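You operate a simulated robot arm through the tools that you are given. There is no shell and no other tool.

You are at the controls of a simulated robot arm. One attempt, no reset.

TASK
Grind the grits from the sieve again, fine, up to the white bowl's line.
Fine: empty the sieve into the hopper, fit it back into its ring and set the mill knob to FINE before you wind.

It is judged by the outcome, as a careful person would: the job done as asked, and still so three seconds after it is handed in. It fails if anything else is knocked over, pushed out of place, dropped, spilled or broken.

THE ROBOT
A 7-joint arm with a three-finger gripper, fixed in place. Base frame: the origin is on the floor under the middle of its stand, x ahead of it, y to its left, z up; the work surface is at about z = 0.9. Units: m, degrees, N and s.
It reaches about 1.342 m from its shoulder. Its first joint turns from -166.0 to 166.0 degrees. Payload 2.69 kg.
Tool frame: the origin (TCP) lies between the finger pads and is the grasp point; the fingertips stand 0.03 m ahead of it; z points along the fingers, y is the line along which they close. The gripper opens to 0.128 m; its body begins 0.117 m behind the TCP.
Orientation is that of the tool frame in the base frame, as a unit quaternion [w, x, y, z]. With the fingers straight down and closing along the base's y, the tool's x points along the base's -x, its y along +y and its z along -z.

THE INTERFACE
- The arm moves only by the tool jog_arm. Its argument "targets" is a list of rows, each a list of 7 numbers: the shift along the tool's x, y, z in m, then the turn, a rotation vector about the tool's x, y, z in degrees, then the gripper command, from -1 (shut) to 1 (fully open), values between in proportion. In form: [[tx, ty, tz, rx, ry, rz, gripper], ...]. A call has 1 to 20 rows; each row is the pose to reach, as a shift and turn from the pose commanded when the call began, along the tool's axes at that moment. Each row takes 0.2 s and may step no farther than 0.05 m and 8.6 degrees from the row before; otherwise, or with a gripper value out of range, the whole call is refused. A pose out of reach is approached as far as the arm can. The call stops where the force on the tool passes 90 N (or 10 N more than at its start, if that is more) or the arm is blocked; 0.2 s more then pass. The fingers move at their own pace (about 0.127 m/s each) and stop on an object; they squeeze with about 38 N. The grip force told is the motor's: it shows also when the fingers shut on nothing. Time passes only in rows, and 0.2 s behind the last, so rows that repeat a pose let the fingers close. It gives the time, the measured TCP pose, the force on the tool (base axes), the opening and the grip force at its end, in the units of the frame above (readings bear some noise), with the torque about the TCP (base axes, N m) and any sound that the robot's microphone picked up, and new pictures: "pictures" is both (left out), scene, wrist or none.
- Cameras (640 x 400 px; columns grow to the right, rows downward): "scene" is fixed at [0.4008, 0.6485, 1.7256]; the picture's right is [-0.95, -0.31, 0.00], its down [-0.19, 0.57, -0.80] and it looks along [0.25, -0.76, -0.60] (base axes); focal length 214 px, centre (320, 200). "wrist" rides on the gripper at [0.058, 0.054, -0.131] in the tool frame; the picture's right is [-0.68, 0.74, 0.00], its down [-0.62, -0.57, -0.55] and it looks along [-0.40, -0.37, 0.84] (tool axes); focal length 234 px, centre (320, 200). There is no depth. A picture from a camera that has moved, and an enlarged one, comes with that camera's place and axes in the base frame and with its lens.
- move_column(by): moves the trunk up (or, below 0, down) by that many m; the arm rides with it, the base frame stays. It gives what a move gives, with no picture.
- close_up(camera, box): a new picture of the part [left, top, right, bottom] of that camera's present view, enlarged. It takes no simulated time.
- job_done(): hands the job in; it is judged then, once.

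Places have to be worked out from the pictures, the camera data and where the tool is seen. Open the gripper and draw the arm clear of the work before you hand the job in, unless the task says otherwise.

The tools are called as a command line: name --pt "numbers of a row" for each row, then --argument value for the rest, lists and objects as JSON in quotes. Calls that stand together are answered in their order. jog_arm: Moves the arm, as the interface text tells. Its arguments: {"type":"object","properties":{"targets":{"type":"array","items":{"type":"array","items":{"type":"number"}}},"pictures":{"type":"string","enum":["both","scene","wrist","none"]}},"required":["targets"]} The other tools are called the same way: move_column (by) moves the trunk up or down; close_up (camera, box) takes an enlarged picture of a part of a camera's view; job_done () hands the job in.

At the start:

```text
time: 0.0
tool_pos: [0.4374, 0.3786, 1.5583]
tool_rot: [0.0, 0.001, 1.0, 0.0]
force: [-0.2, 0.6, -0.6]
torque: [0.02, 0.0, -0.01]
grip_width: 0.1281
grip_force: 0.1
trunk travel left (down, up): [-0.225, 0.125]
```

scene: 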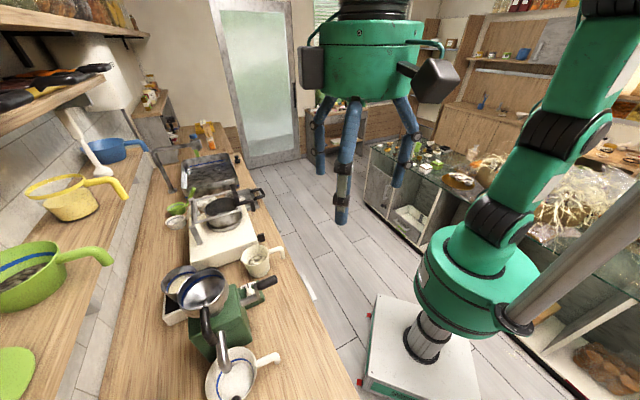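
wrist: 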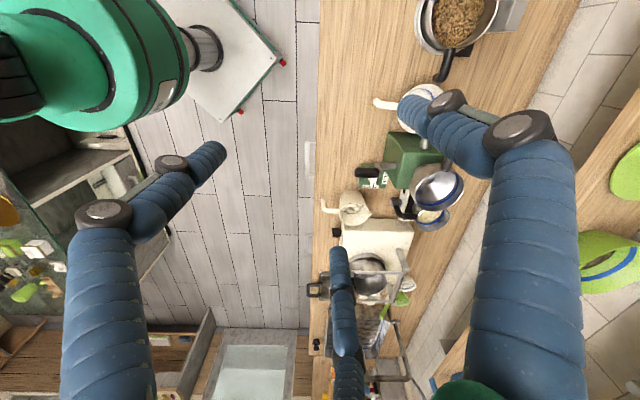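

The pictures show a bench with a green mill, hopper, bowls and more vessels. I take close-ups of the scene and wrist views to identify the mill, sieve, bowl, knob and crank.

close_up --camera "scene" --box '[140, 230, 300, 400]'

close_up --camera "wrist" --box '[310, 70, 480, 250]'

close_up --camera "wrist" --box '[310, 170, 480, 400]'

close_up --camera "scene" --box '[150, 120, 300, 290]'

```text
2.35 times, centred on (220, 315) of scene
camera zoom: at [0.4008, 0.6485, 1.7256], right [-0.95, -0.31, 0.0], down [-0.19, 0.57, -0.8], along [0.25, -0.76, -0.6], focal length 505 px, centre (555, -71)
```

zoom: 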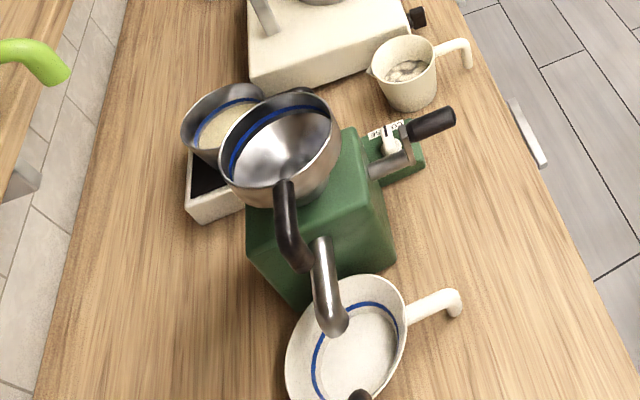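

```text
2.22 times, centred on (395, 160) of wrist
camera zoom: at [0.379, 0.4321, 1.6893], right [0.68, 0.74, 0.0], down [0.62, -0.57, 0.55], along [0.4, -0.37, -0.84], focal length 520 px, centre (153, 289)
```

zoom: 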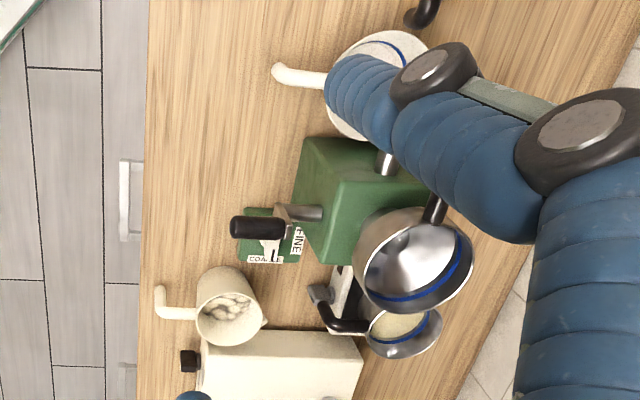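

```text
1.74 times, centred on (395, 285) of wrist
camera zoom: at [0.379, 0.4321, 1.6893], right [0.68, 0.74, 0.0], down [0.62, -0.57, 0.55], along [0.4, -0.37, -0.84], focal length 407 px, centre (190, 52)
```

zoom: 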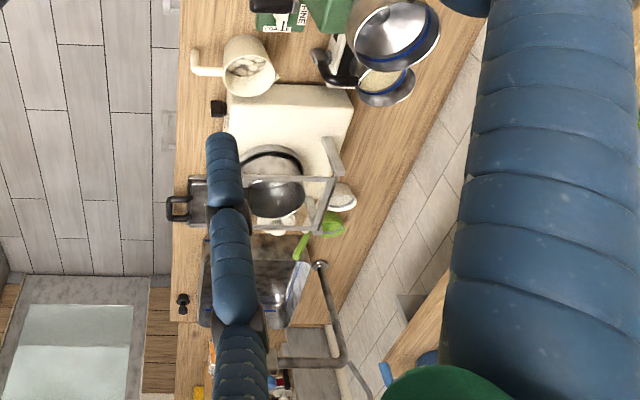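

```text
2.35 times, centred on (225, 205) of scene
camera zoom: at [0.4008, 0.6485, 1.7256], right [-0.95, -0.31, 0.0], down [-0.19, 0.57, -0.8], along [0.25, -0.76, -0.6], focal length 505 px, centre (544, 188)
```

zoom: 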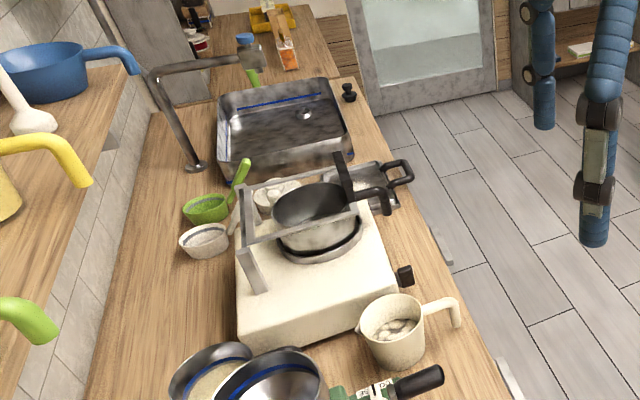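

The bowl stands near (0.69, 0.54), the mill near (0.73, 0.45) with its hopper rim at about z 1.19. I move the wrist camera to a closer viewpoint, well above everything, to study the mill, sieve and ring.

jog_arm --pt "-0.015 0.035 0.02 0 0 0 0.5" --pt "-0.03 0.07 0.045 0 0 0 0" --pt "-0.045 0.1 0.07 0 0 0 -0.5" --pt "-0.06 0.135 0.09 0 0 0 -1" --pt "-0.08 0.165 0.11 0 0 0 -1" --pt "-0.095 0.195 0.135 0 0 0 -1" --pt "-0.11 0.22 0.158 0 0 0 -1"

```text
time: 1.6
tool_pos: [0.5447, 0.5983, 1.3992]
tool_rot: [0.0, -0.001, 1.0, 0.0]
force: [-0.1, -0.1, -0.2]
torque: [-0.04, 0.02, -0.03]
grip_width: 0.0021
grip_force: 31.3
trunk travel left (down, up): [-0.225, 0.125]
camera wrist: at [0.486, 0.6519, 1.5304], right [0.68, 0.74, 0.0], down [0.62, -0.56, 0.55], along [0.4, -0.37, -0.84], focal length 234 px, centre (320, 200)
```

scene: 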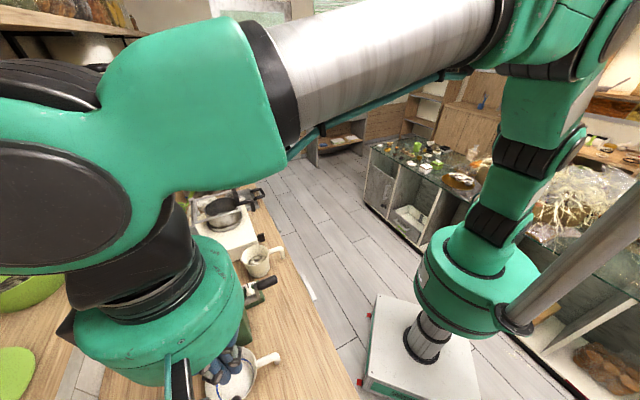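
wrist: 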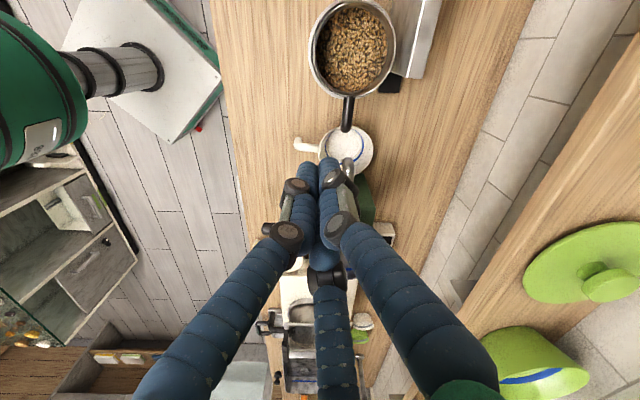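

The closed fingers cover the mill, and a pan of grain stands farther along +y. I move the tool above and beyond the mill so that it appears in the upper, unobstructed half of the wrist view.

jog_arm --pt "-0.03 -0.025 -0.015 0 0 0 -1" --pt "-0.065 -0.05 -0.03 0 0 0 -1" --pt "-0.1 -0.075 -0.04 0 0 0 -1" --pt "-0.13 -0.1 -0.05 0 0 0 -1" --pt "-0.165 -0.128 -0.05 0 0 0 -1"

close_up --camera "wrist" --box '[200, 0, 440, 150]'

```text
time: 2.8
tool_pos: [0.7133, 0.4705, 1.4524]
tool_rot: [0.001, 0.0, 1.0, 0.001]
force: [0.1, -0.3, -0.6]
torque: [0.03, -0.01, 0.01]
grip_width: 0.0024
grip_force: 31.0
trunk travel left (down, up): [-0.225, 0.125]
camera wrist: at [0.6531, 0.5241, 1.5837], right [0.68, 0.74, 0.0], down [0.62, -0.57, 0.55], along [0.4, -0.37, -0.84], focal length 234 px, centre (320, 200)
```

scene: 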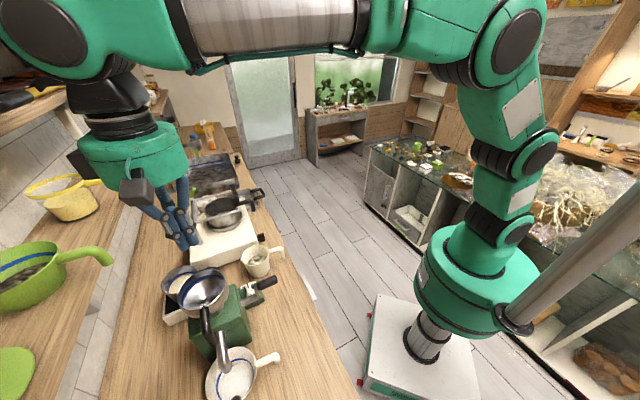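
wrist: 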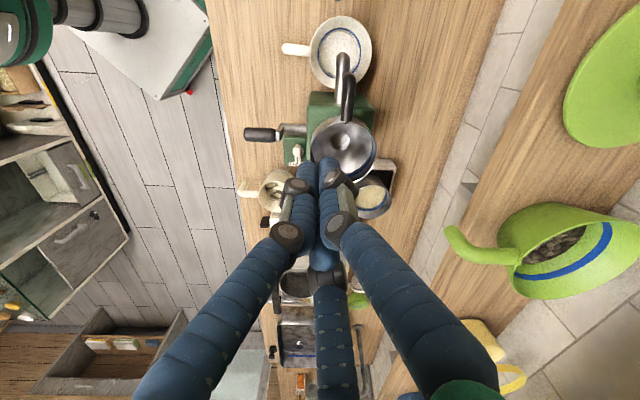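

```text
2.67 times, centred on (320, 75) of wrist
camera zoom: at [0.6531, 0.5241, 1.5837], right [0.68, 0.74, 0.0], down [0.62, -0.57, 0.55], along [0.4, -0.37, -0.84], focal length 624 px, centre (320, 533)
```

zoom: 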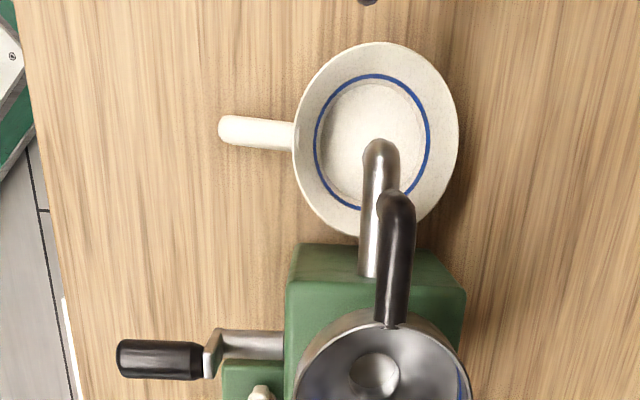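

From above I see the white bowl under the spout, the crank with black grip and the hopper on top. I shift the camera farther to see the sieve and its ring on the far side of the mill.

jog_arm --pt "-0.02 -0.035 0 0 0 0 -1" --pt "-0.04 -0.07 0 0 0 0 -1" --pt "-0.06 -0.105 0 0 0 0 -1" --pt "-0.08 -0.14 0.0 0 0 0 -1" --pt "-0.1 -0.165 0.0 0 0 0 -1"

close_up --camera "wrist" --box '[220, 0, 420, 150]'

close_up --camera "scene" --box '[150, 250, 290, 400]'

```text
time: 4.0
tool_pos: [0.8144, 0.3044, 1.4478]
tool_rot: [-0.002, 0.0, 1.0, 0.0]
force: [0.0, -0.1, 0.1]
torque: [0.05, 0.07, -0.01]
grip_width: 0.0022
grip_force: 31.2
trunk travel left (down, up): [-0.225, 0.125]
camera wrist: at [0.7565, 0.3573, 1.5791], right [0.68, 0.74, 0.0], down [0.62, -0.57, 0.55], along [0.4, -0.37, -0.84], focal length 234 px, centre (320, 200)
```

scene: 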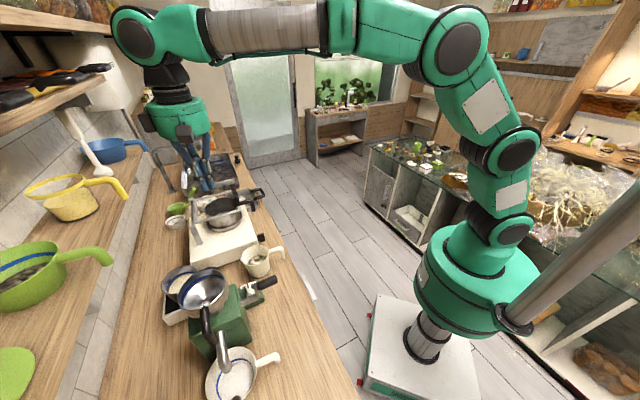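
wrist: 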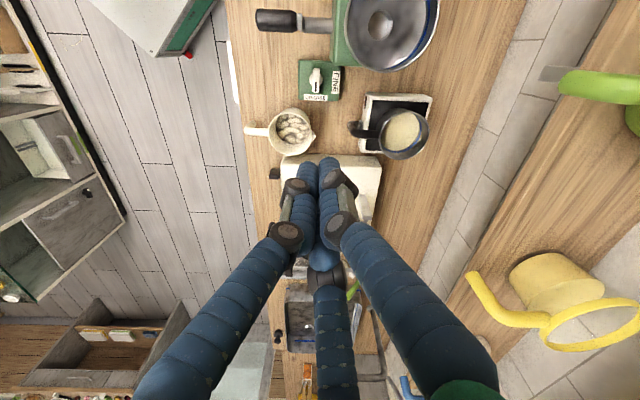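

```text
2.67 times, centred on (320, 75) of wrist
camera zoom: at [0.7565, 0.3573, 1.5791], right [0.68, 0.74, 0.0], down [0.62, -0.57, 0.55], along [0.4, -0.37, -0.84], focal length 624 px, centre (320, 533)
```

zoom: 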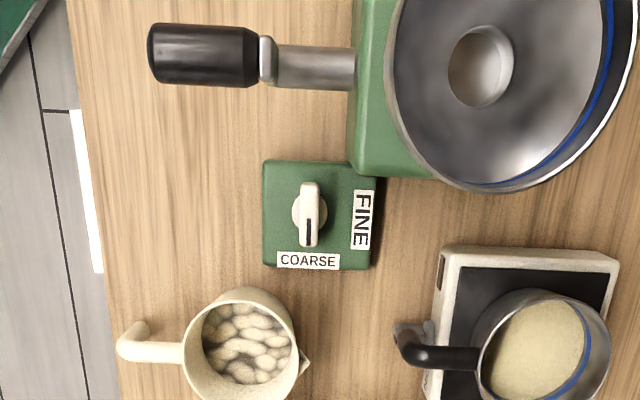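

```text
2.67 times, centred on (220, 325) of scene
camera zoom: at [0.4008, 0.6485, 1.7256], right [-0.95, -0.31, 0.0], down [-0.19, 0.57, -0.8], along [0.25, -0.76, -0.6], focal length 572 px, centre (587, -133)
```

zoom: 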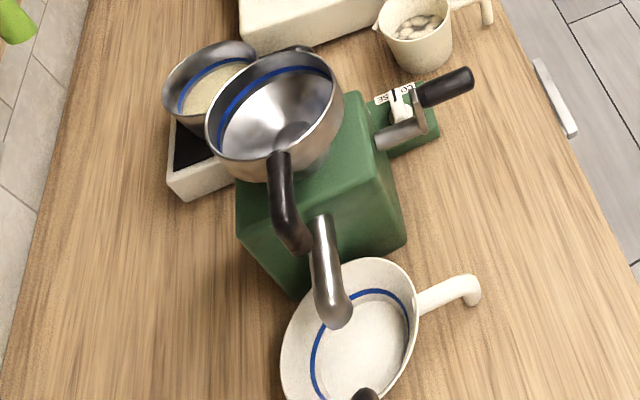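

The knob box is visible with pointer at COARSE (FINE is toward the wall), and the sieve with grits stands near (1.03, 0.38, 1.0). The counter runs diagonally, with shelf handles near z 1.32, so I stay clear of them and move in for a closer look at the sieve.

jog_arm --pt "-0.035 0.006 0.02 0 0 0 -1" --pt "-0.07 0.012 0.045 0 0 0 -1" --pt "-0.1 0.018 0.07 0 0 0 -1" --pt "-0.12 0.022 0.095 0 0 0 -1" --pt "-0.136 0.026 0.118 0 0 0 -1"

close_up --camera "wrist" --box '[260, 0, 500, 150]'

close_up --camera "scene" --box '[60, 100, 260, 300]'

```text
time: 5.2
tool_pos: [0.947, 0.3316, 1.3312]
tool_rot: [0.001, 0.0, 1.0, 0.0]
force: [0.2, 0.0, 0.3]
torque: [0.04, 0.0, 0.01]
grip_width: 0.0021
grip_force: 31.9
trunk travel left (down, up): [-0.225, 0.125]
camera wrist: at [0.8886, 0.385, 1.4632], right [0.68, 0.74, 0.0], down [0.62, -0.57, 0.55], along [0.4, -0.37, -0.84], focal length 234 px, centre (320, 200)
```

scene: 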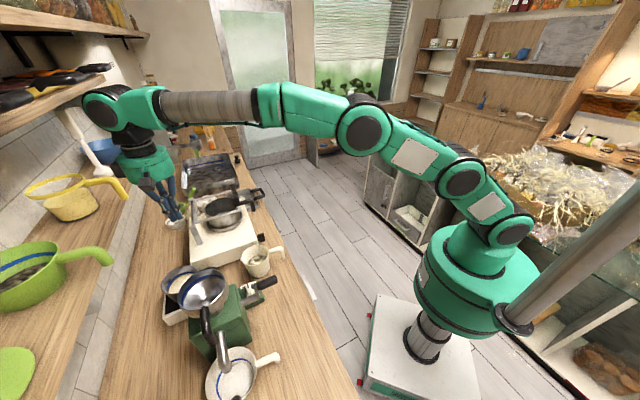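
wrist: 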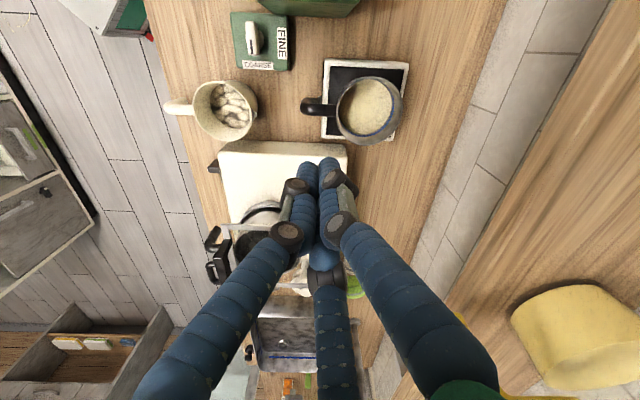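

```text
2.67 times, centred on (380, 75) of wrist
camera zoom: at [0.8886, 0.385, 1.4632], right [0.68, 0.74, 0.0], down [0.62, -0.57, 0.55], along [0.4, -0.37, -0.84], focal length 624 px, centre (160, 533)
```

zoom: 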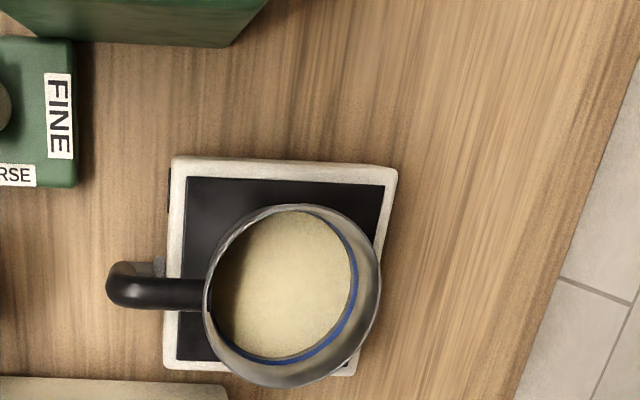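

```text
2.00 times, centred on (160, 200) of scene
camera zoom: at [0.4008, 0.6485, 1.7256], right [-0.95, -0.31, 0.0], down [-0.19, 0.57, -0.8], along [0.25, -0.76, -0.6], focal length 429 px, centre (640, 200)
```

zoom: 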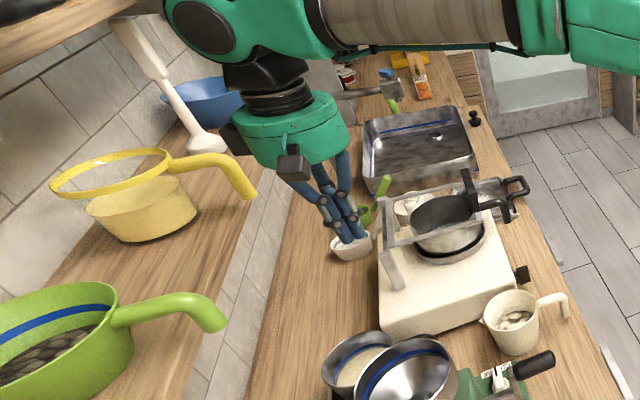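

The beige-filled pan stands on a white box with a black plate that may be a scale, so I also need to check the other pan near (0.53, 0.69). I back off high towards the robot while yawing the tool, to get a front view.

jog_arm --pt "0.0 0.0 -0.04 0 0 5 -1" --pt "0.02 0.005 -0.08 0 0 12 -1" --pt "0.05 0.015 -0.11 0 0 19 -1" --pt "0.09 0.025 -0.12 0 0 26 -1" --pt "0.13 0.04 -0.12 0 0 33 -1" --pt "0.17 0.05 -0.12 0 0 41 -1" --pt "0.21 0.06 -0.12 0 0 49 -1" --pt "0.25 0.07 -0.12 0 0 57 -1" --pt "0.29 0.08 -0.12 0 0 65 -1" --pt "0.33 0.09 -0.12 0 0 73 -1" --pt "0.37 0.1 -0.12 0 0 81 -1" --pt "0.41 0.11 -0.12 0 0 89 -1" --pt "0.45 0.12 -0.12 0 0 97 -1"

```text
time: 8.0
tool_pos: [0.4958, 0.4542, 1.4514]
tool_rot: [0.0, 0.75, 0.662, 0.0]
force: [-0.1, -0.4, 0.1]
torque: [-0.01, -0.03, -0.03]
grip_width: 0.002
grip_force: 31.7
trunk travel left (down, up): [-0.225, 0.125]
camera wrist: at [0.5574, 0.506, 1.5836], right [0.65, -0.76, 0.0], down [-0.64, -0.54, 0.55], along [-0.42, -0.36, -0.84], focal length 234 px, centre (320, 200)
```

scene: 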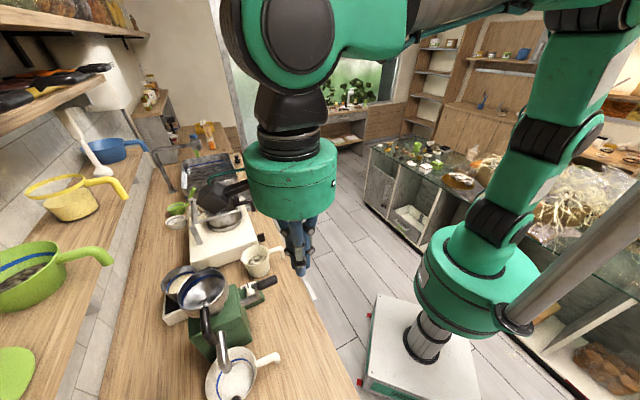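
wrist: 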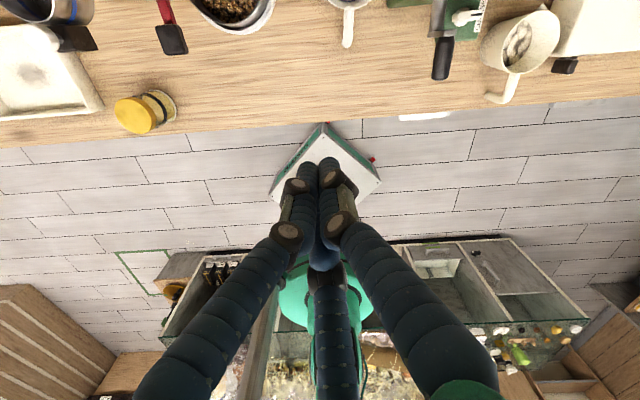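

The yaw is possible. I finish the yaw to align the tool with the counter and then tilt the fingers toward the wall so that the wrist camera sees the counter from the front.

jog_arm --pt "0.0 0.0 0 0 0 8 -1" --pt "0.0 0.0 0 0 0 16 -1" --pt "0 0 0 0 0 24 -1" --pt "0 0 0 0 0 32 -1" --pt "0 0 0 0 0 38 -1" --pictures "none"

jog_arm --pt "-0.03 0.0 0 0 8 0 -1" --pt "-0.06 0.0 0 0 16 0 -1" --pt "-0.09 0 0 0 24 0 -1" --pt "-0.12 0 0 0 32 0 -1" --pt "-0.15 0 0 0 40 0 -1" --pt "-0.18 0 0 0 48 0 -1" --pt "-0.2 0 0 0 56 0 -1"

```text
time: 9.2
tool_pos: [0.4982, 0.4508, 1.4523]
tool_rot: [-0.001, 0.902, 0.433, 0.0]
force: [-0.8, 0.1, 0.3]
torque: [0.05, 0.03, 0.01]
grip_width: 0.0022
grip_force: 31.8
out of reach, approached as far as the arm can: row 5
trunk travel left (down, up): [-0.225, 0.125]
```

```text
time: 10.8
tool_pos: [0.3714, 0.2947, 1.4516]
tool_rot: [-0.205, 0.796, 0.381, 0.423]
force: [0.0, -0.1, 0.0]
torque: [0.0, -0.02, 0.0]
grip_width: 0.0023
grip_force: 31.4
trunk travel left (down, up): [-0.225, 0.125]
camera wrist: at [0.3665, 0.2002, 1.5725], right [0.34, -0.75, -0.56], down [-0.94, -0.27, -0.2], along [0.0, 0.6, -0.8], focal length 234 px, centre (320, 200)
```

scene: 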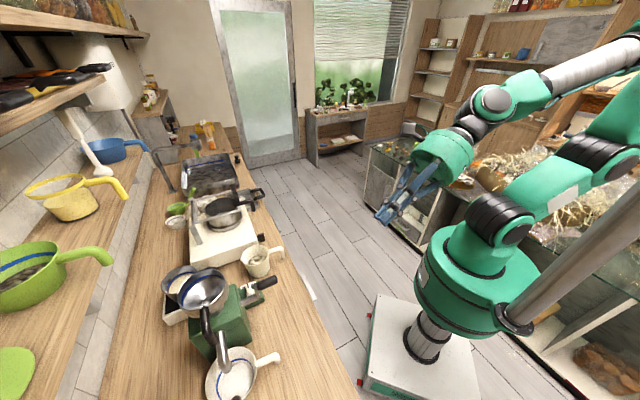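
wrist: 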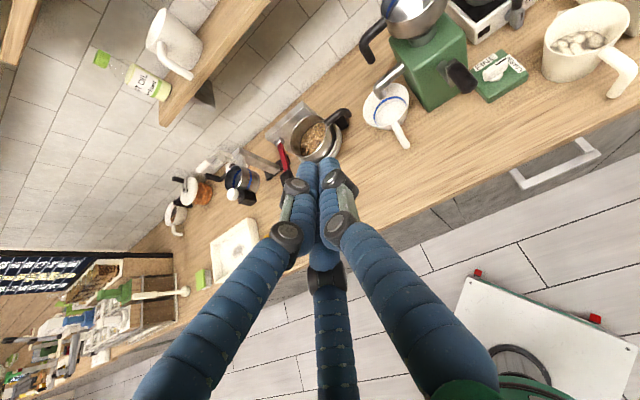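

The front view shows the mill, spout, knob box, bowl and another pan. I enlarge these areas.

close_up --camera "wrist" --box '[340, 0, 560, 140]'

close_up --camera "wrist" --box '[180, 70, 430, 230]'

```text
2.86 times, centred on (450, 70) of wrist
camera zoom: at [0.3665, 0.2002, 1.5725], right [0.34, -0.75, -0.56], down [-0.94, -0.27, -0.2], along [0.0, 0.6, -0.8], focal length 669 px, centre (-51, 571)
```

zoom: 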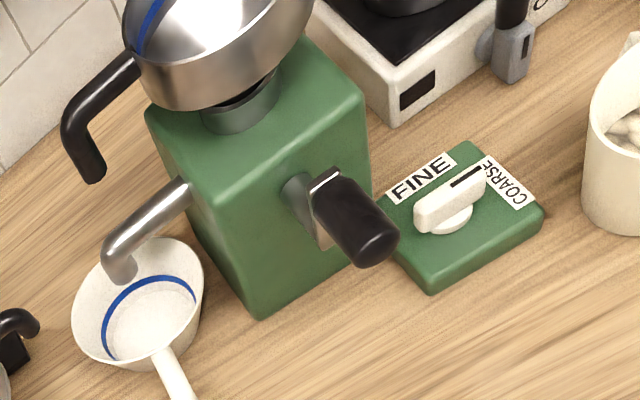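

```text
2.50 times, centred on (305, 150) of wrist
camera zoom: at [0.3665, 0.2002, 1.5725], right [0.34, -0.75, -0.56], down [-0.94, -0.27, -0.2], along [0.0, 0.6, -0.8], focal length 585 px, centre (358, 325)
```

zoom: 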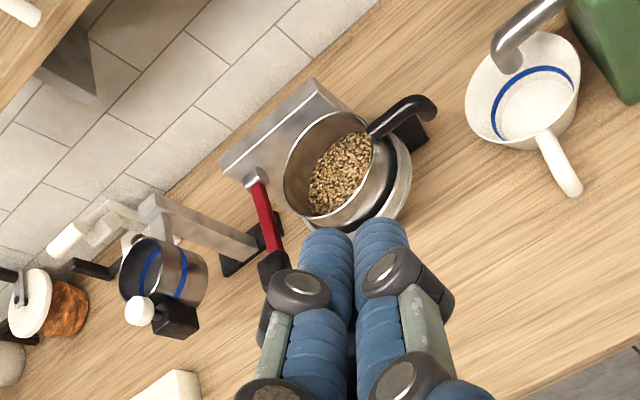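

I see the mill in detail: crank grip up front, spout into the white bowl, and a pan of coarse brown grains sitting in a ring of a metal stand. I move in to look closely at that pan and its holder.

jog_arm --pt "-0.02 -0.015 0.037 0 0 0 -1" --pt "-0.04 -0.03 0.074 0 0 0 -1" --pt "-0.06 -0.046 0.111 0 0 0 -1" --pt "-0.08 -0.061 0.148 0 0 0 -1" --pt "-0.1 -0.077 0.185 0 0 0 -1" --pt "-0.12 -0.092 0.222 0 0 0 -1" --pt "-0.14 -0.107 0.258 0 0 0 -1" --pictures "wrist"

close_up --camera "wrist" --box '[160, 0, 440, 175]'

```text
time: 12.4
tool_pos: [0.3734, 0.4689, 1.1942]
tool_rot: [-0.205, 0.796, 0.382, 0.422]
force: [0.5, -0.5, -0.5]
torque: [-0.02, -0.01, -0.01]
grip_width: 0.0021
grip_force: 31.3
trunk travel left (down, up): [-0.225, 0.125]
camera wrist: at [0.3687, 0.3742, 1.3156], right [0.34, -0.75, -0.56], down [-0.94, -0.27, -0.2], along [0.0, 0.6, -0.8], focal length 234 px, centre (320, 200)
```

wrist: 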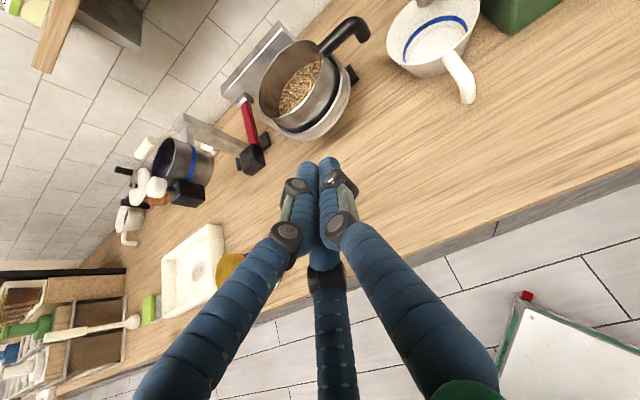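

```text
2.29 times, centred on (300, 88) of wrist
camera zoom: at [0.3687, 0.3742, 1.3156], right [0.34, -0.75, -0.56], down [-0.94, -0.27, -0.2], along [0.0, 0.6, -0.8], focal length 535 px, centre (366, 457)
```

zoom: 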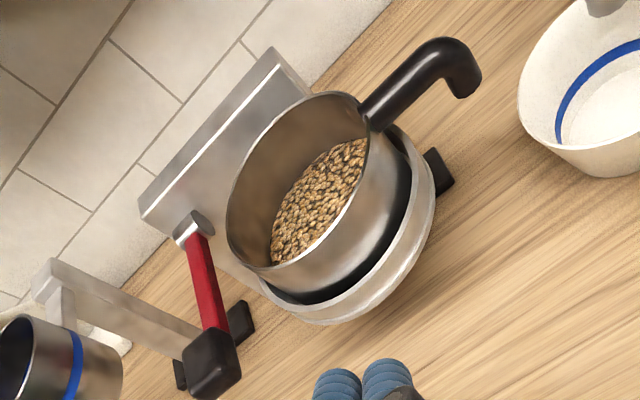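

This pan of coarse brown grits sits in a ring on a stand at about (0.52, 0.655, z 1.09), with a black handle pointing toward the mill. To be sure which vessel is the sieve, I go up and across to look at the beige pan on the white box from the same angle.

jog_arm --pt "0.0415 0 -0.028 0 0 0 -1" --pt "0.083 0 -0.056 0 0 0 -1" --pt "0.1245 0 -0.084 0 0 0 -1" --pt "0.166 0.02 -0.112 0 0 0 -1" --pt "0.166 0.068 -0.111 0 0 0 -1" --pt "0.166 0.116 -0.11 0 0 0 -1" --pt "0.166 0.164 -0.108 0 0 0 -1" --pt "0.166 0.212 -0.106 0 0 0 -1" --pt "0.166 0.26 -0.104 0 0 0 -1" --pt "0.167 0.308 -0.1 0 0 0 -1" --pt "0.167 0.356 -0.098 0 0 0 -1" --pt "0.168 0.404 -0.095 0 0 0 -1" --pt "0.168 0.452 -0.092 0 0 0 -1" --pt "0.168 0.5 -0.09 0 0 0 -1" --pt "0.168 0.548 -0.087 0 0 0 -1" --pt "0.128 0.57 -0.062 0 0 0 -1" --pt "0.087 0.576 -0.034 0 0 0 -1" --pt "0.045 0.576 -0.006 0 0 0 -1" --pt "0.005 0.576 0.022 0 0 0 -1" --pictures "both"

close_up --camera "wrist" --box '[180, 0, 460, 175]'

```text
refused: row 4 steps farther than a row can; nothing moved
```

```text
2.29 times, centred on (320, 88) of wrist
camera zoom: at [0.3687, 0.3742, 1.3156], right [0.34, -0.75, -0.56], down [-0.94, -0.27, -0.2], along [0.0, 0.6, -0.8], focal length 535 px, centre (320, 457)
```

zoom: 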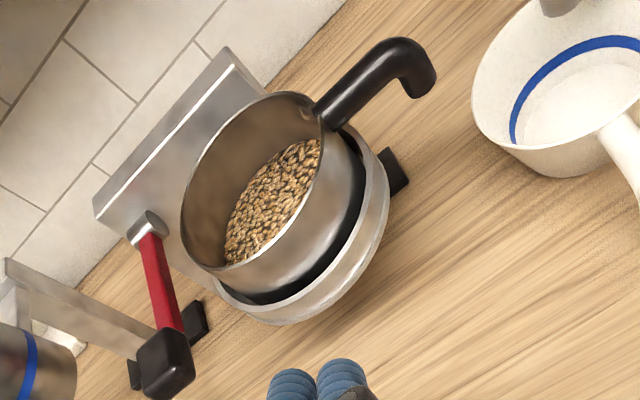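

Row 4 stepped too far; I repeat the same move with smaller steps.

jog_arm --pt "0.04 0 -0.027 0 0 0 -1" --pt "0.08 0 -0.054 0 0 0 -1" --pt "0.12 0 -0.08 0 0 0 -1" --pt "0.15 0.03 -0.1 0 0 0 -1" --pt "0.16 0.075 -0.105 0 0 0 -1" --pt "0.166 0.12 -0.108 0 0 0 -1" --pt "0.166 0.168 -0.107 0 0 0 -1" --pt "0.166 0.216 -0.105 0 0 0 -1" --pt "0.166 0.264 -0.103 0 0 0 -1" --pt "0.167 0.312 -0.1 0 0 0 -1" --pt "0.167 0.36 -0.098 0 0 0 -1" --pt "0.168 0.408 -0.095 0 0 0 -1" --pt "0.168 0.456 -0.092 0 0 0 -1" --pt "0.168 0.504 -0.09 0 0 0 -1" --pt "0.155 0.545 -0.08 0 0 0 -1" --pt "0.12 0.566 -0.06 0 0 0 -1" --pt "0.082 0.575 -0.034 0 0 0 -1" --pt "0.042 0.576 -0.006 0 0 0 -1" --pt "0.005 0.576 0.02 0 0 0 -1" --pictures "both"

close_up --camera "wrist" --box '[180, 0, 460, 175]'

```text
time: 16.4
tool_pos: [0.8379, 0.1259, 1.1849]
tool_rot: [-0.205, 0.796, 0.382, 0.423]
force: [0.7, -1.0, -0.1]
torque: [0.01, 0.02, 0.02]
grip_width: 0.002
grip_force: 30.9
trunk travel left (down, up): [-0.225, 0.125]
camera wrist: at [0.832, 0.0308, 1.3072], right [0.34, -0.75, -0.56], down [-0.94, -0.27, -0.2], along [0.0, 0.6, -0.8], focal length 234 px, centre (320, 200)
```

scene: 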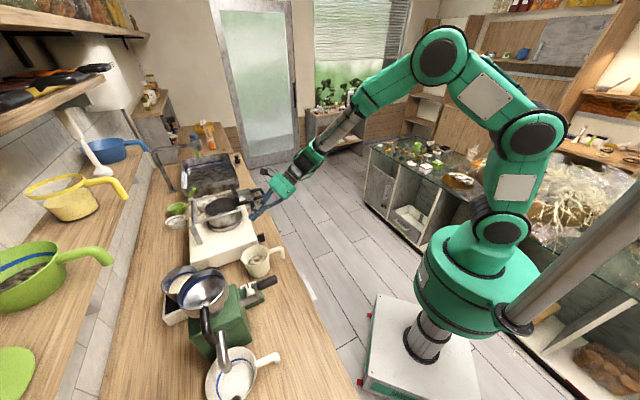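
wrist: 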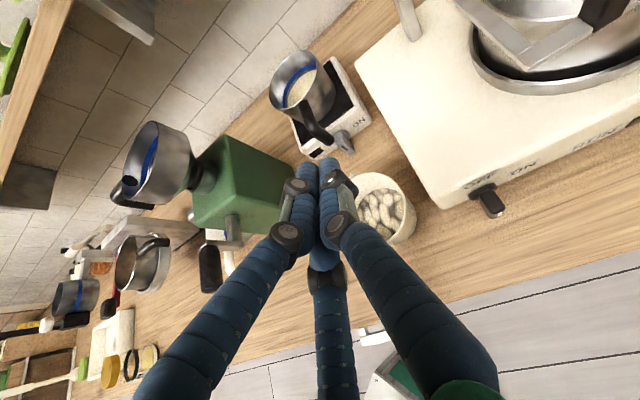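

```text
2.29 times, centred on (320, 88) of wrist
camera zoom: at [0.832, 0.0308, 1.3072], right [0.34, -0.75, -0.56], down [-0.94, -0.27, -0.2], along [0.0, 0.6, -0.8], focal length 535 px, centre (320, 457)
```

zoom: 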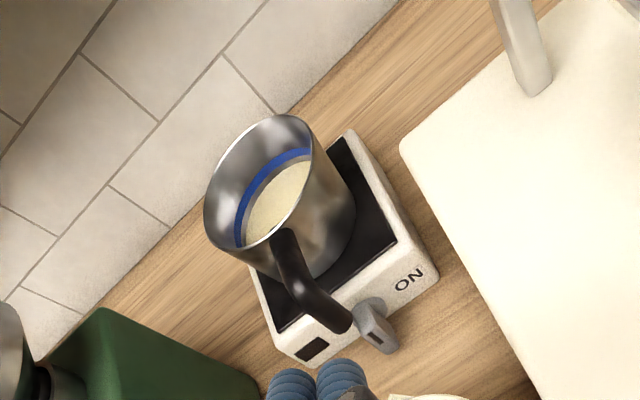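

The beige pan stands on a hot plate (ON switch), so it is a cooking pot; the sieve is the pan of brown grits in the ring on the stand. I now go back, rising and reorienting the tool so the fingers point at the wall and close vertically, for a look and later a grasp of the sieve handle.

jog_arm --pt "0.04 -0.01 -0.028 0 0 0 -1" --pt "0.08 -0.03 -0.055 0 0 0 -1" --pt "0.085 -0.072 -0.058 -1.611 0.848 -7.217 -1" --pt "0.083 -0.115 -0.059 -3.222 1.697 -14.433 -1" --pt "0.081 -0.157 -0.06 -4.833 2.545 -21.65 -1" --pt "0.079 -0.2 -0.062 -6.443 3.393 -28.867 -1" --pt "0.078 -0.242 -0.063 -8.054 4.242 -36.083 -1" --pt "0.076 -0.285 -0.064 -9.665 5.09 -43.3 -1" --pt "0.074 -0.327 -0.065 -11.276 5.938 -50.517 -1" --pt "0.072 -0.369 -0.066 -12.887 6.787 -57.733 -1" --pt "0.07 -0.412 -0.067 -14.498 7.635 -64.95 -1" --pt "0.068 -0.454 -0.068 -16.108 8.483 -72.167 -1" --pt "0.066 -0.497 -0.069 -17.719 9.332 -79.383 -1" --pt "0.064 -0.539 -0.0705 -19.33 10.18 -86.6 -1" --pictures "both"

close_up --camera "wrist" --box '[200, 0, 480, 175]'

```text
refused: row 2 steps farther than a row can; nothing moved
```

```text
2.29 times, centred on (340, 88) of wrist
camera zoom: at [0.832, 0.0308, 1.3072], right [0.34, -0.75, -0.56], down [-0.94, -0.27, -0.2], along [0.0, 0.6, -0.8], focal length 535 px, centre (274, 457)
```

zoom: 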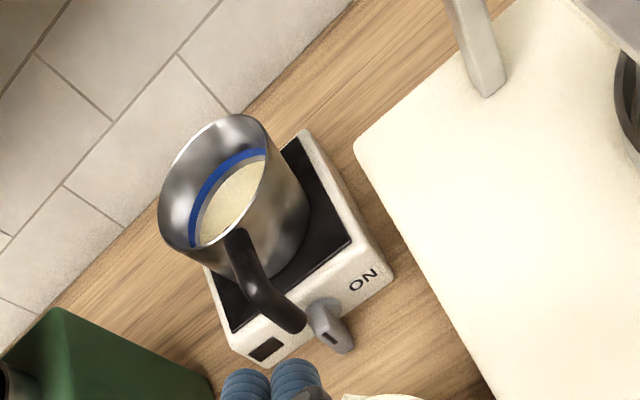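

Slightly smaller steps at the start are needed; I repeat the same path.

jog_arm --pt "0.038 0 -0.026 0 0 0 -1" --pt "0.076 -0.01 -0.052 0 0 0 -1" --pt "0.085 -0.05 -0.058 -1.611 0.848 -7.217 -1" --pt "0.083 -0.094 -0.059 -3.222 1.697 -14.433 -1" --pt "0.081 -0.139 -0.06 -4.833 2.545 -21.65 -1" --pt "0.079 -0.183 -0.062 -6.443 3.393 -28.867 -1" --pt "0.078 -0.228 -0.063 -8.054 4.242 -36.083 -1" --pt "0.076 -0.272 -0.064 -9.665 5.09 -43.3 -1" --pt "0.074 -0.317 -0.065 -11.276 5.938 -50.517 -1" --pt "0.072 -0.361 -0.066 -12.887 6.787 -57.733 -1" --pt "0.07 -0.406 -0.067 -14.498 7.635 -64.95 -1" --pt "0.068 -0.45 -0.068 -16.108 8.483 -72.167 -1" --pt "0.066 -0.495 -0.069 -17.719 9.332 -79.383 -1" --pt "0.064 -0.539 -0.0705 -19.33 10.18 -86.6 -1" --pictures "both"

close_up --camera "wrist" --box '[200, 0, 480, 175]'

```text
time: 19.4
tool_pos: [0.4265, 0.4003, 1.2898]
tool_rot: [0.218, 0.293, 0.74, 0.565]
force: [0.1, 0.8, -0.5]
torque: [0.07, -0.03, -0.01]
grip_width: 0.0023
grip_force: 31.3
out of reach, approached as far as the arm can: row 13, 14
trunk travel left (down, up): [-0.225, 0.125]
camera wrist: at [0.3086, 0.3573, 1.3783], right [0.63, -0.32, 0.7], down [-0.01, -0.92, -0.4], along [0.77, 0.25, -0.59], focal length 234 px, centre (320, 200)
```

scene: 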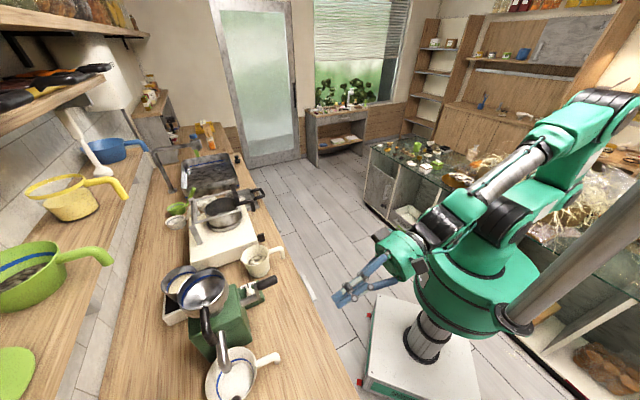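
wrist: 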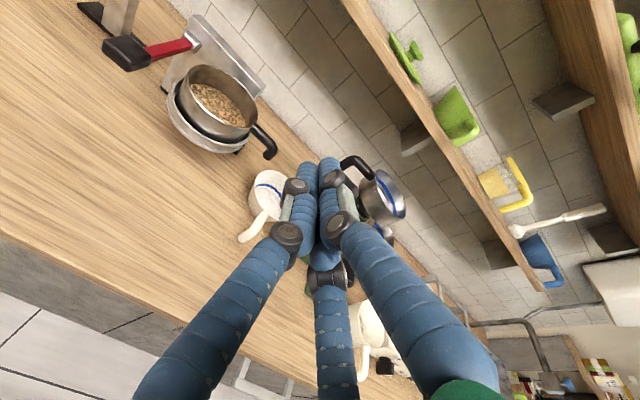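

```text
2.29 times, centred on (340, 88) of wrist
camera zoom: at [0.3086, 0.3573, 1.3783], right [0.63, -0.32, 0.7], down [-0.01, -0.92, -0.4], along [0.77, 0.25, -0.59], focal length 535 px, centre (274, 457)
```

zoom: 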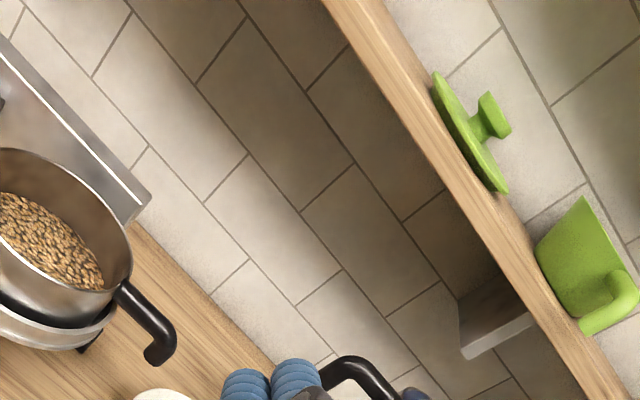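

The arm got near its folding limit but reached nearly the wanted orientation. The sieve in its ring is at the upper left of the wrist view, so I enlarge that.

close_up --camera "wrist" --box '[70, 0, 310, 175]'

close_up --camera "wrist" --box '[220, 120, 440, 270]'

```text
2.29 times, centred on (190, 88) of wrist
camera zoom: at [0.3086, 0.3573, 1.3783], right [0.63, -0.32, 0.7], down [-0.01, -0.92, -0.4], along [0.77, 0.25, -0.59], focal length 535 px, centre (617, 457)
```

zoom: 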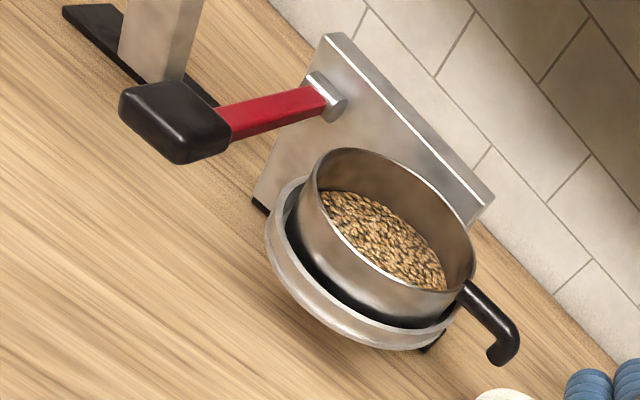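

```text
2.67 times, centred on (330, 195) of wrist
camera zoom: at [0.3086, 0.3573, 1.3783], right [0.63, -0.32, 0.7], down [-0.01, -0.92, -0.4], along [0.77, 0.25, -0.59], focal length 624 px, centre (293, 213)
```

zoom: 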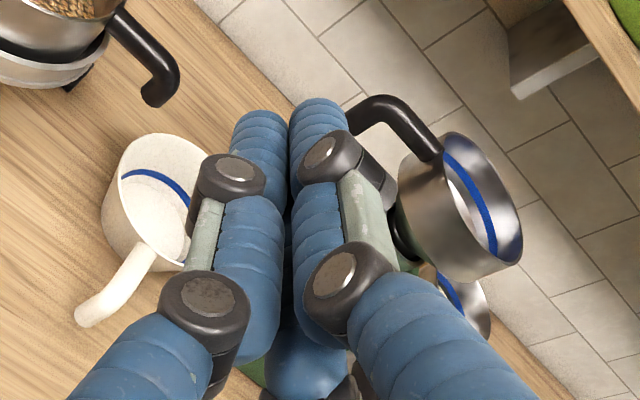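

The rim centre of the sieve works out near (0.526, 0.684, 1.085), its handle runs along the counter towards the mill and bends down about 0.115 m from the centre. I move to a pre-grasp standoff in front of that bend, with the fingers half open, to refine its position.

jog_arm --pt "0.002 -0.024 0.036 0 0 0 -0.06" --pt "0.005 -0.047 0.073 0 0 0 -0.06" --pt "0.0075 -0.07 0.11 0 0 0 -0.06" --pt "0.01 -0.0945 0.1465 0 0 0 -0.06" --pictures "both"

close_up --camera "wrist" --box '[160, 40, 420, 220]'

```text
time: 20.6
tool_pos: [0.5201, 0.4371, 1.4692]
tool_rot: [0.301, 0.213, 0.606, 0.705]
force: [-1.5, -0.9, 0.0]
torque: [0.0, -0.02, -0.06]
grip_width: 0.0602
grip_force: 0.0
out of reach, approached as far as the arm can: row 1, 2, 3, 4
trunk travel left (down, up): [-0.225, 0.125]
stopped in row 4: the arm was blocked; the commanded pose is now the measured one
camera wrist: at [0.3824, 0.3771, 1.4948], right [0.37, -0.52, 0.77], down [0.18, -0.77, -0.61], along [0.91, 0.36, -0.19], focal length 234 px, centre (320, 200)
```

scene: 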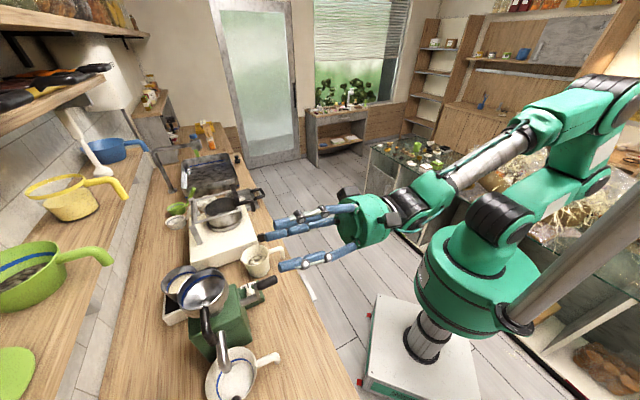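
wrist: 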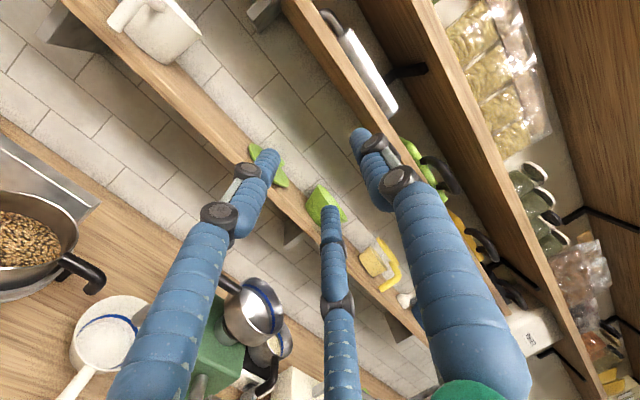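

```text
2.22 times, centred on (290, 130) of wrist
camera zoom: at [0.3824, 0.3771, 1.4948], right [0.37, -0.52, 0.77], down [0.18, -0.77, -0.61], along [0.91, 0.36, -0.19], focal length 520 px, centre (387, 356)
```

zoom: 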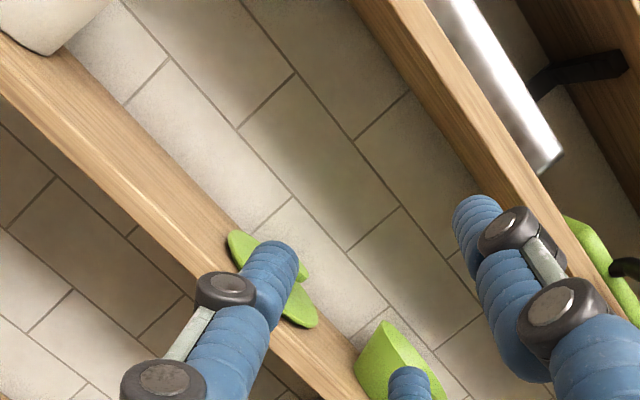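

The hand hit its wrist limit because the shoulder is high relative to this low horizontal pose, so it drifted upward. Lowering the trunk should give the wrist more room, and the space below the hand is clear.

move_column --by -0.2

```text
time: 22.8
tool_pos: [0.5235, 0.4381, 1.266]
tool_rot: [0.302, 0.213, 0.606, 0.704]
force: [0.4, -0.1, 0.0]
torque: [0.0, -0.01, 0.02]
grip_width: 0.0602
grip_force: 0.1
trunk travel left (down, up): [-0.025, 0.325]
```

The trunk is lowered and the TCP is now at z 1.27. I pitch the hand to about 20 degrees below horizontal and move to the standoff in front of the sieve handle.

jog_arm --pt "0.0155 -0.022 0.0067 7.5 -0.36 1.0 -0.06" --pt "0.031 -0.044 0.0133 15.05 -0.72 2.0 -0.06" --pt "0.0465 -0.066 0.02 22.6 -1.07 3.0 -0.06" --pt "0.062 -0.088 0.0267 30.1 -1.43 3.98 -0.06" --pictures "both"

close_up --camera "wrist" --box '[130, 30, 390, 210]'

```text
time: 23.8
tool_pos: [0.5129, 0.4974, 1.1853]
tool_rot: [0.215, 0.302, 0.755, 0.541]
force: [-0.5, -0.7, -0.7]
torque: [0.01, 0.01, 0.0]
grip_width: 0.0602
grip_force: 0.0
out of reach, approached as far as the arm can: row 2, 3, 4
trunk travel left (down, up): [-0.025, 0.325]
camera wrist: at [0.3977, 0.4608, 1.2795], right [0.66, -0.3, 0.69], down [-0.04, -0.93, -0.36], along [0.75, 0.21, -0.62], focal length 234 px, centre (320, 200)
```

scene: 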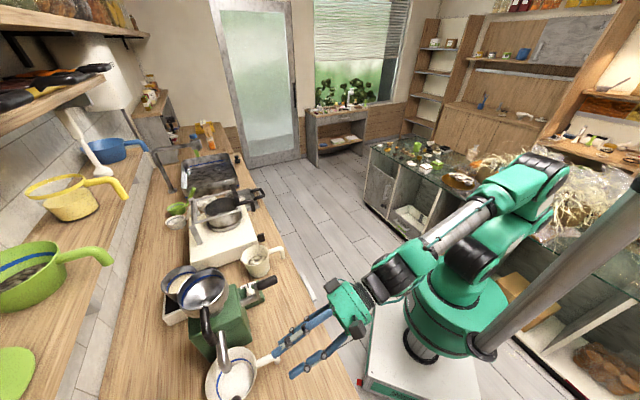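
wrist: 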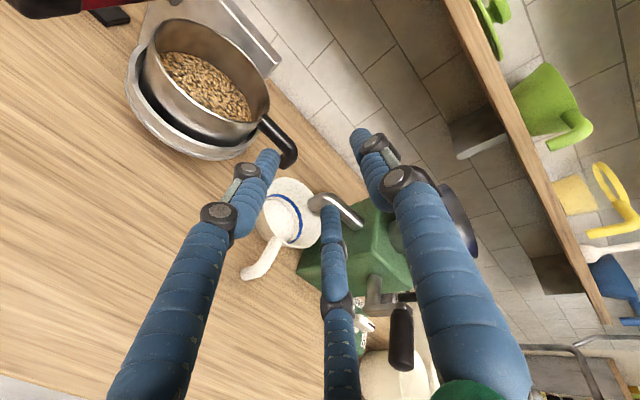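

```text
2.22 times, centred on (260, 120) of wrist
camera zoom: at [0.3977, 0.4608, 1.2795], right [0.66, -0.3, 0.69], down [-0.04, -0.93, -0.36], along [0.75, 0.21, -0.62], focal length 520 px, centre (453, 378)
```

zoom: 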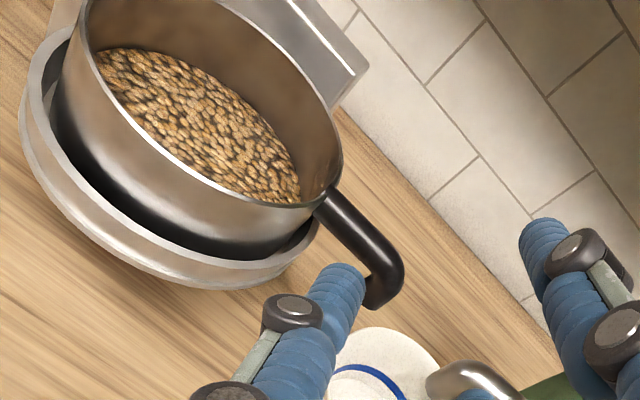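

The sieve, ring and handle are clearly visible, but the baseline of my views is poor along the ray. I shift the camera up and sideways for a better triangulation of the handle's bend.

jog_arm --pt "-0.015 0.04 0 0 0 0 -0.06" --pt "-0.03 0.08 0 0 0 0 -0.06" --pt "-0.05 0.12 0 0 0 0 -0.06" --pictures "wrist"

close_up --camera "wrist" --box '[40, 40, 300, 220]'

```text
time: 24.6
tool_pos: [0.5782, 0.4912, 1.2954]
tool_rot: [0.22, 0.313, 0.758, 0.529]
force: [-0.8, 0.1, -0.1]
torque: [0.02, -0.05, -0.01]
grip_width: 0.0603
grip_force: 0.0
trunk travel left (down, up): [-0.025, 0.325]
camera wrist: at [0.4638, 0.4576, 1.392], right [0.66, -0.3, 0.69], down [-0.07, -0.94, -0.34], along [0.75, 0.18, -0.64], focal length 234 px, centre (320, 200)
```

wrist: 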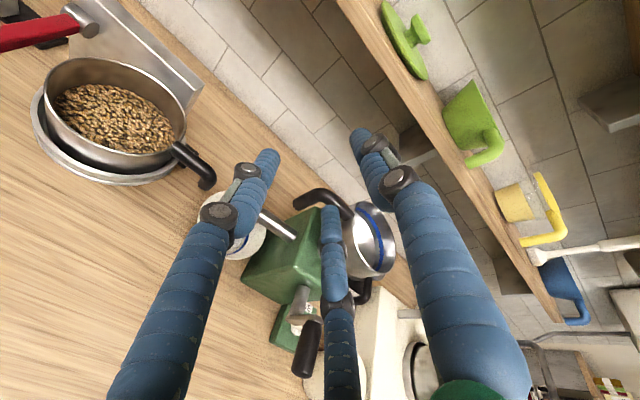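

```text
2.22 times, centred on (170, 130) of wrist
camera zoom: at [0.4638, 0.4576, 1.392], right [0.66, -0.3, 0.69], down [-0.07, -0.94, -0.34], along [0.75, 0.18, -0.64], focal length 520 px, centre (653, 356)
```

zoom: 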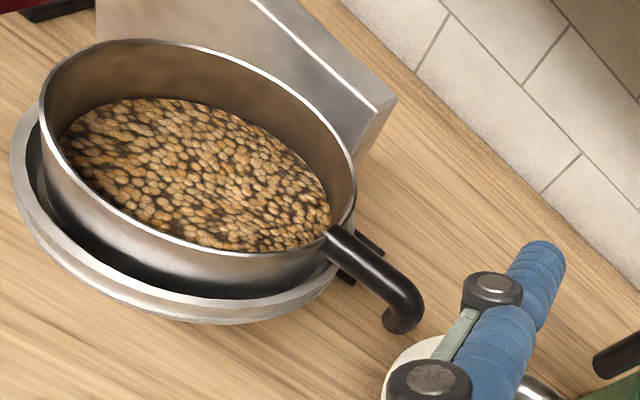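

The bend of the handle comes out near (0.612, 0.604, 1.07) and the rim centre near (0.518, 0.682, 1.089). I move to a standoff about 0.1 m before the bend along the finger direction, pitched a little more, and check again.

jog_arm --pt "0.0113 -0.0338 0.0155 1.4 0 0 -0.06" --pt "0.0225 -0.0675 0.031 2.8 0 0 -0.06" --pt "0.0338 -0.1013 0.0465 4.2 0 0 -0.06" --pt "0.045 -0.135 0.062 5.6 0 0 -0.06" --pt "0.0563 -0.1688 0.0775 7 0 0 -0.06" --pictures "both"

close_up --camera "wrist" --box '[190, 80, 450, 260]'

```text
time: 25.8
tool_pos: [0.5491, 0.5453, 1.1144]
tool_rot: [0.199, 0.326, 0.788, 0.484]
force: [-0.5, -0.1, 0.7]
torque: [-0.05, 0.02, 0.0]
grip_width: 0.0603
grip_force: 0.0
trunk travel left (down, up): [-0.025, 0.325]
camera wrist: at [0.443, 0.5204, 1.2222], right [0.71, -0.24, 0.66], down [-0.09, -0.96, -0.26], along [0.69, 0.12, -0.71], focal length 234 px, centre (320, 200)
```

scene: 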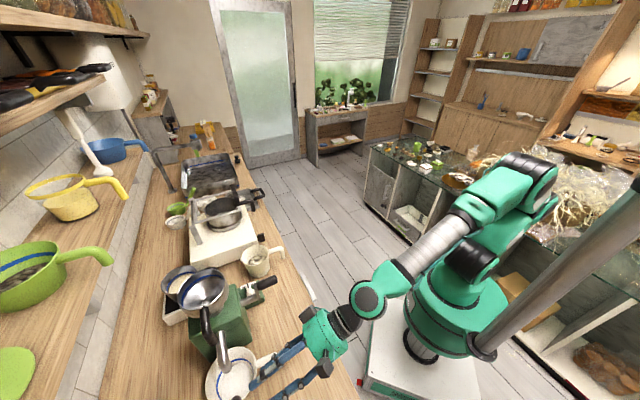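
wrist: 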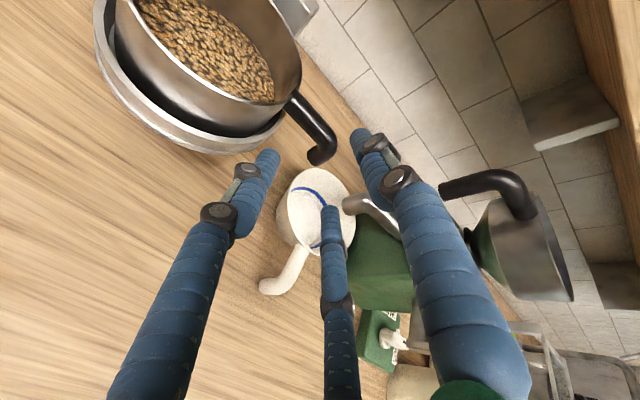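

```text
2.22 times, centred on (320, 170) of wrist
camera zoom: at [0.443, 0.5204, 1.2222], right [0.71, -0.24, 0.66], down [-0.09, -0.96, -0.26], along [0.69, 0.12, -0.71], focal length 520 px, centre (320, 267)
```

zoom: 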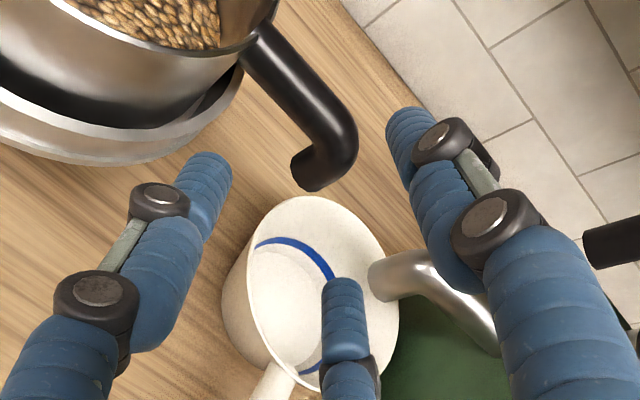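

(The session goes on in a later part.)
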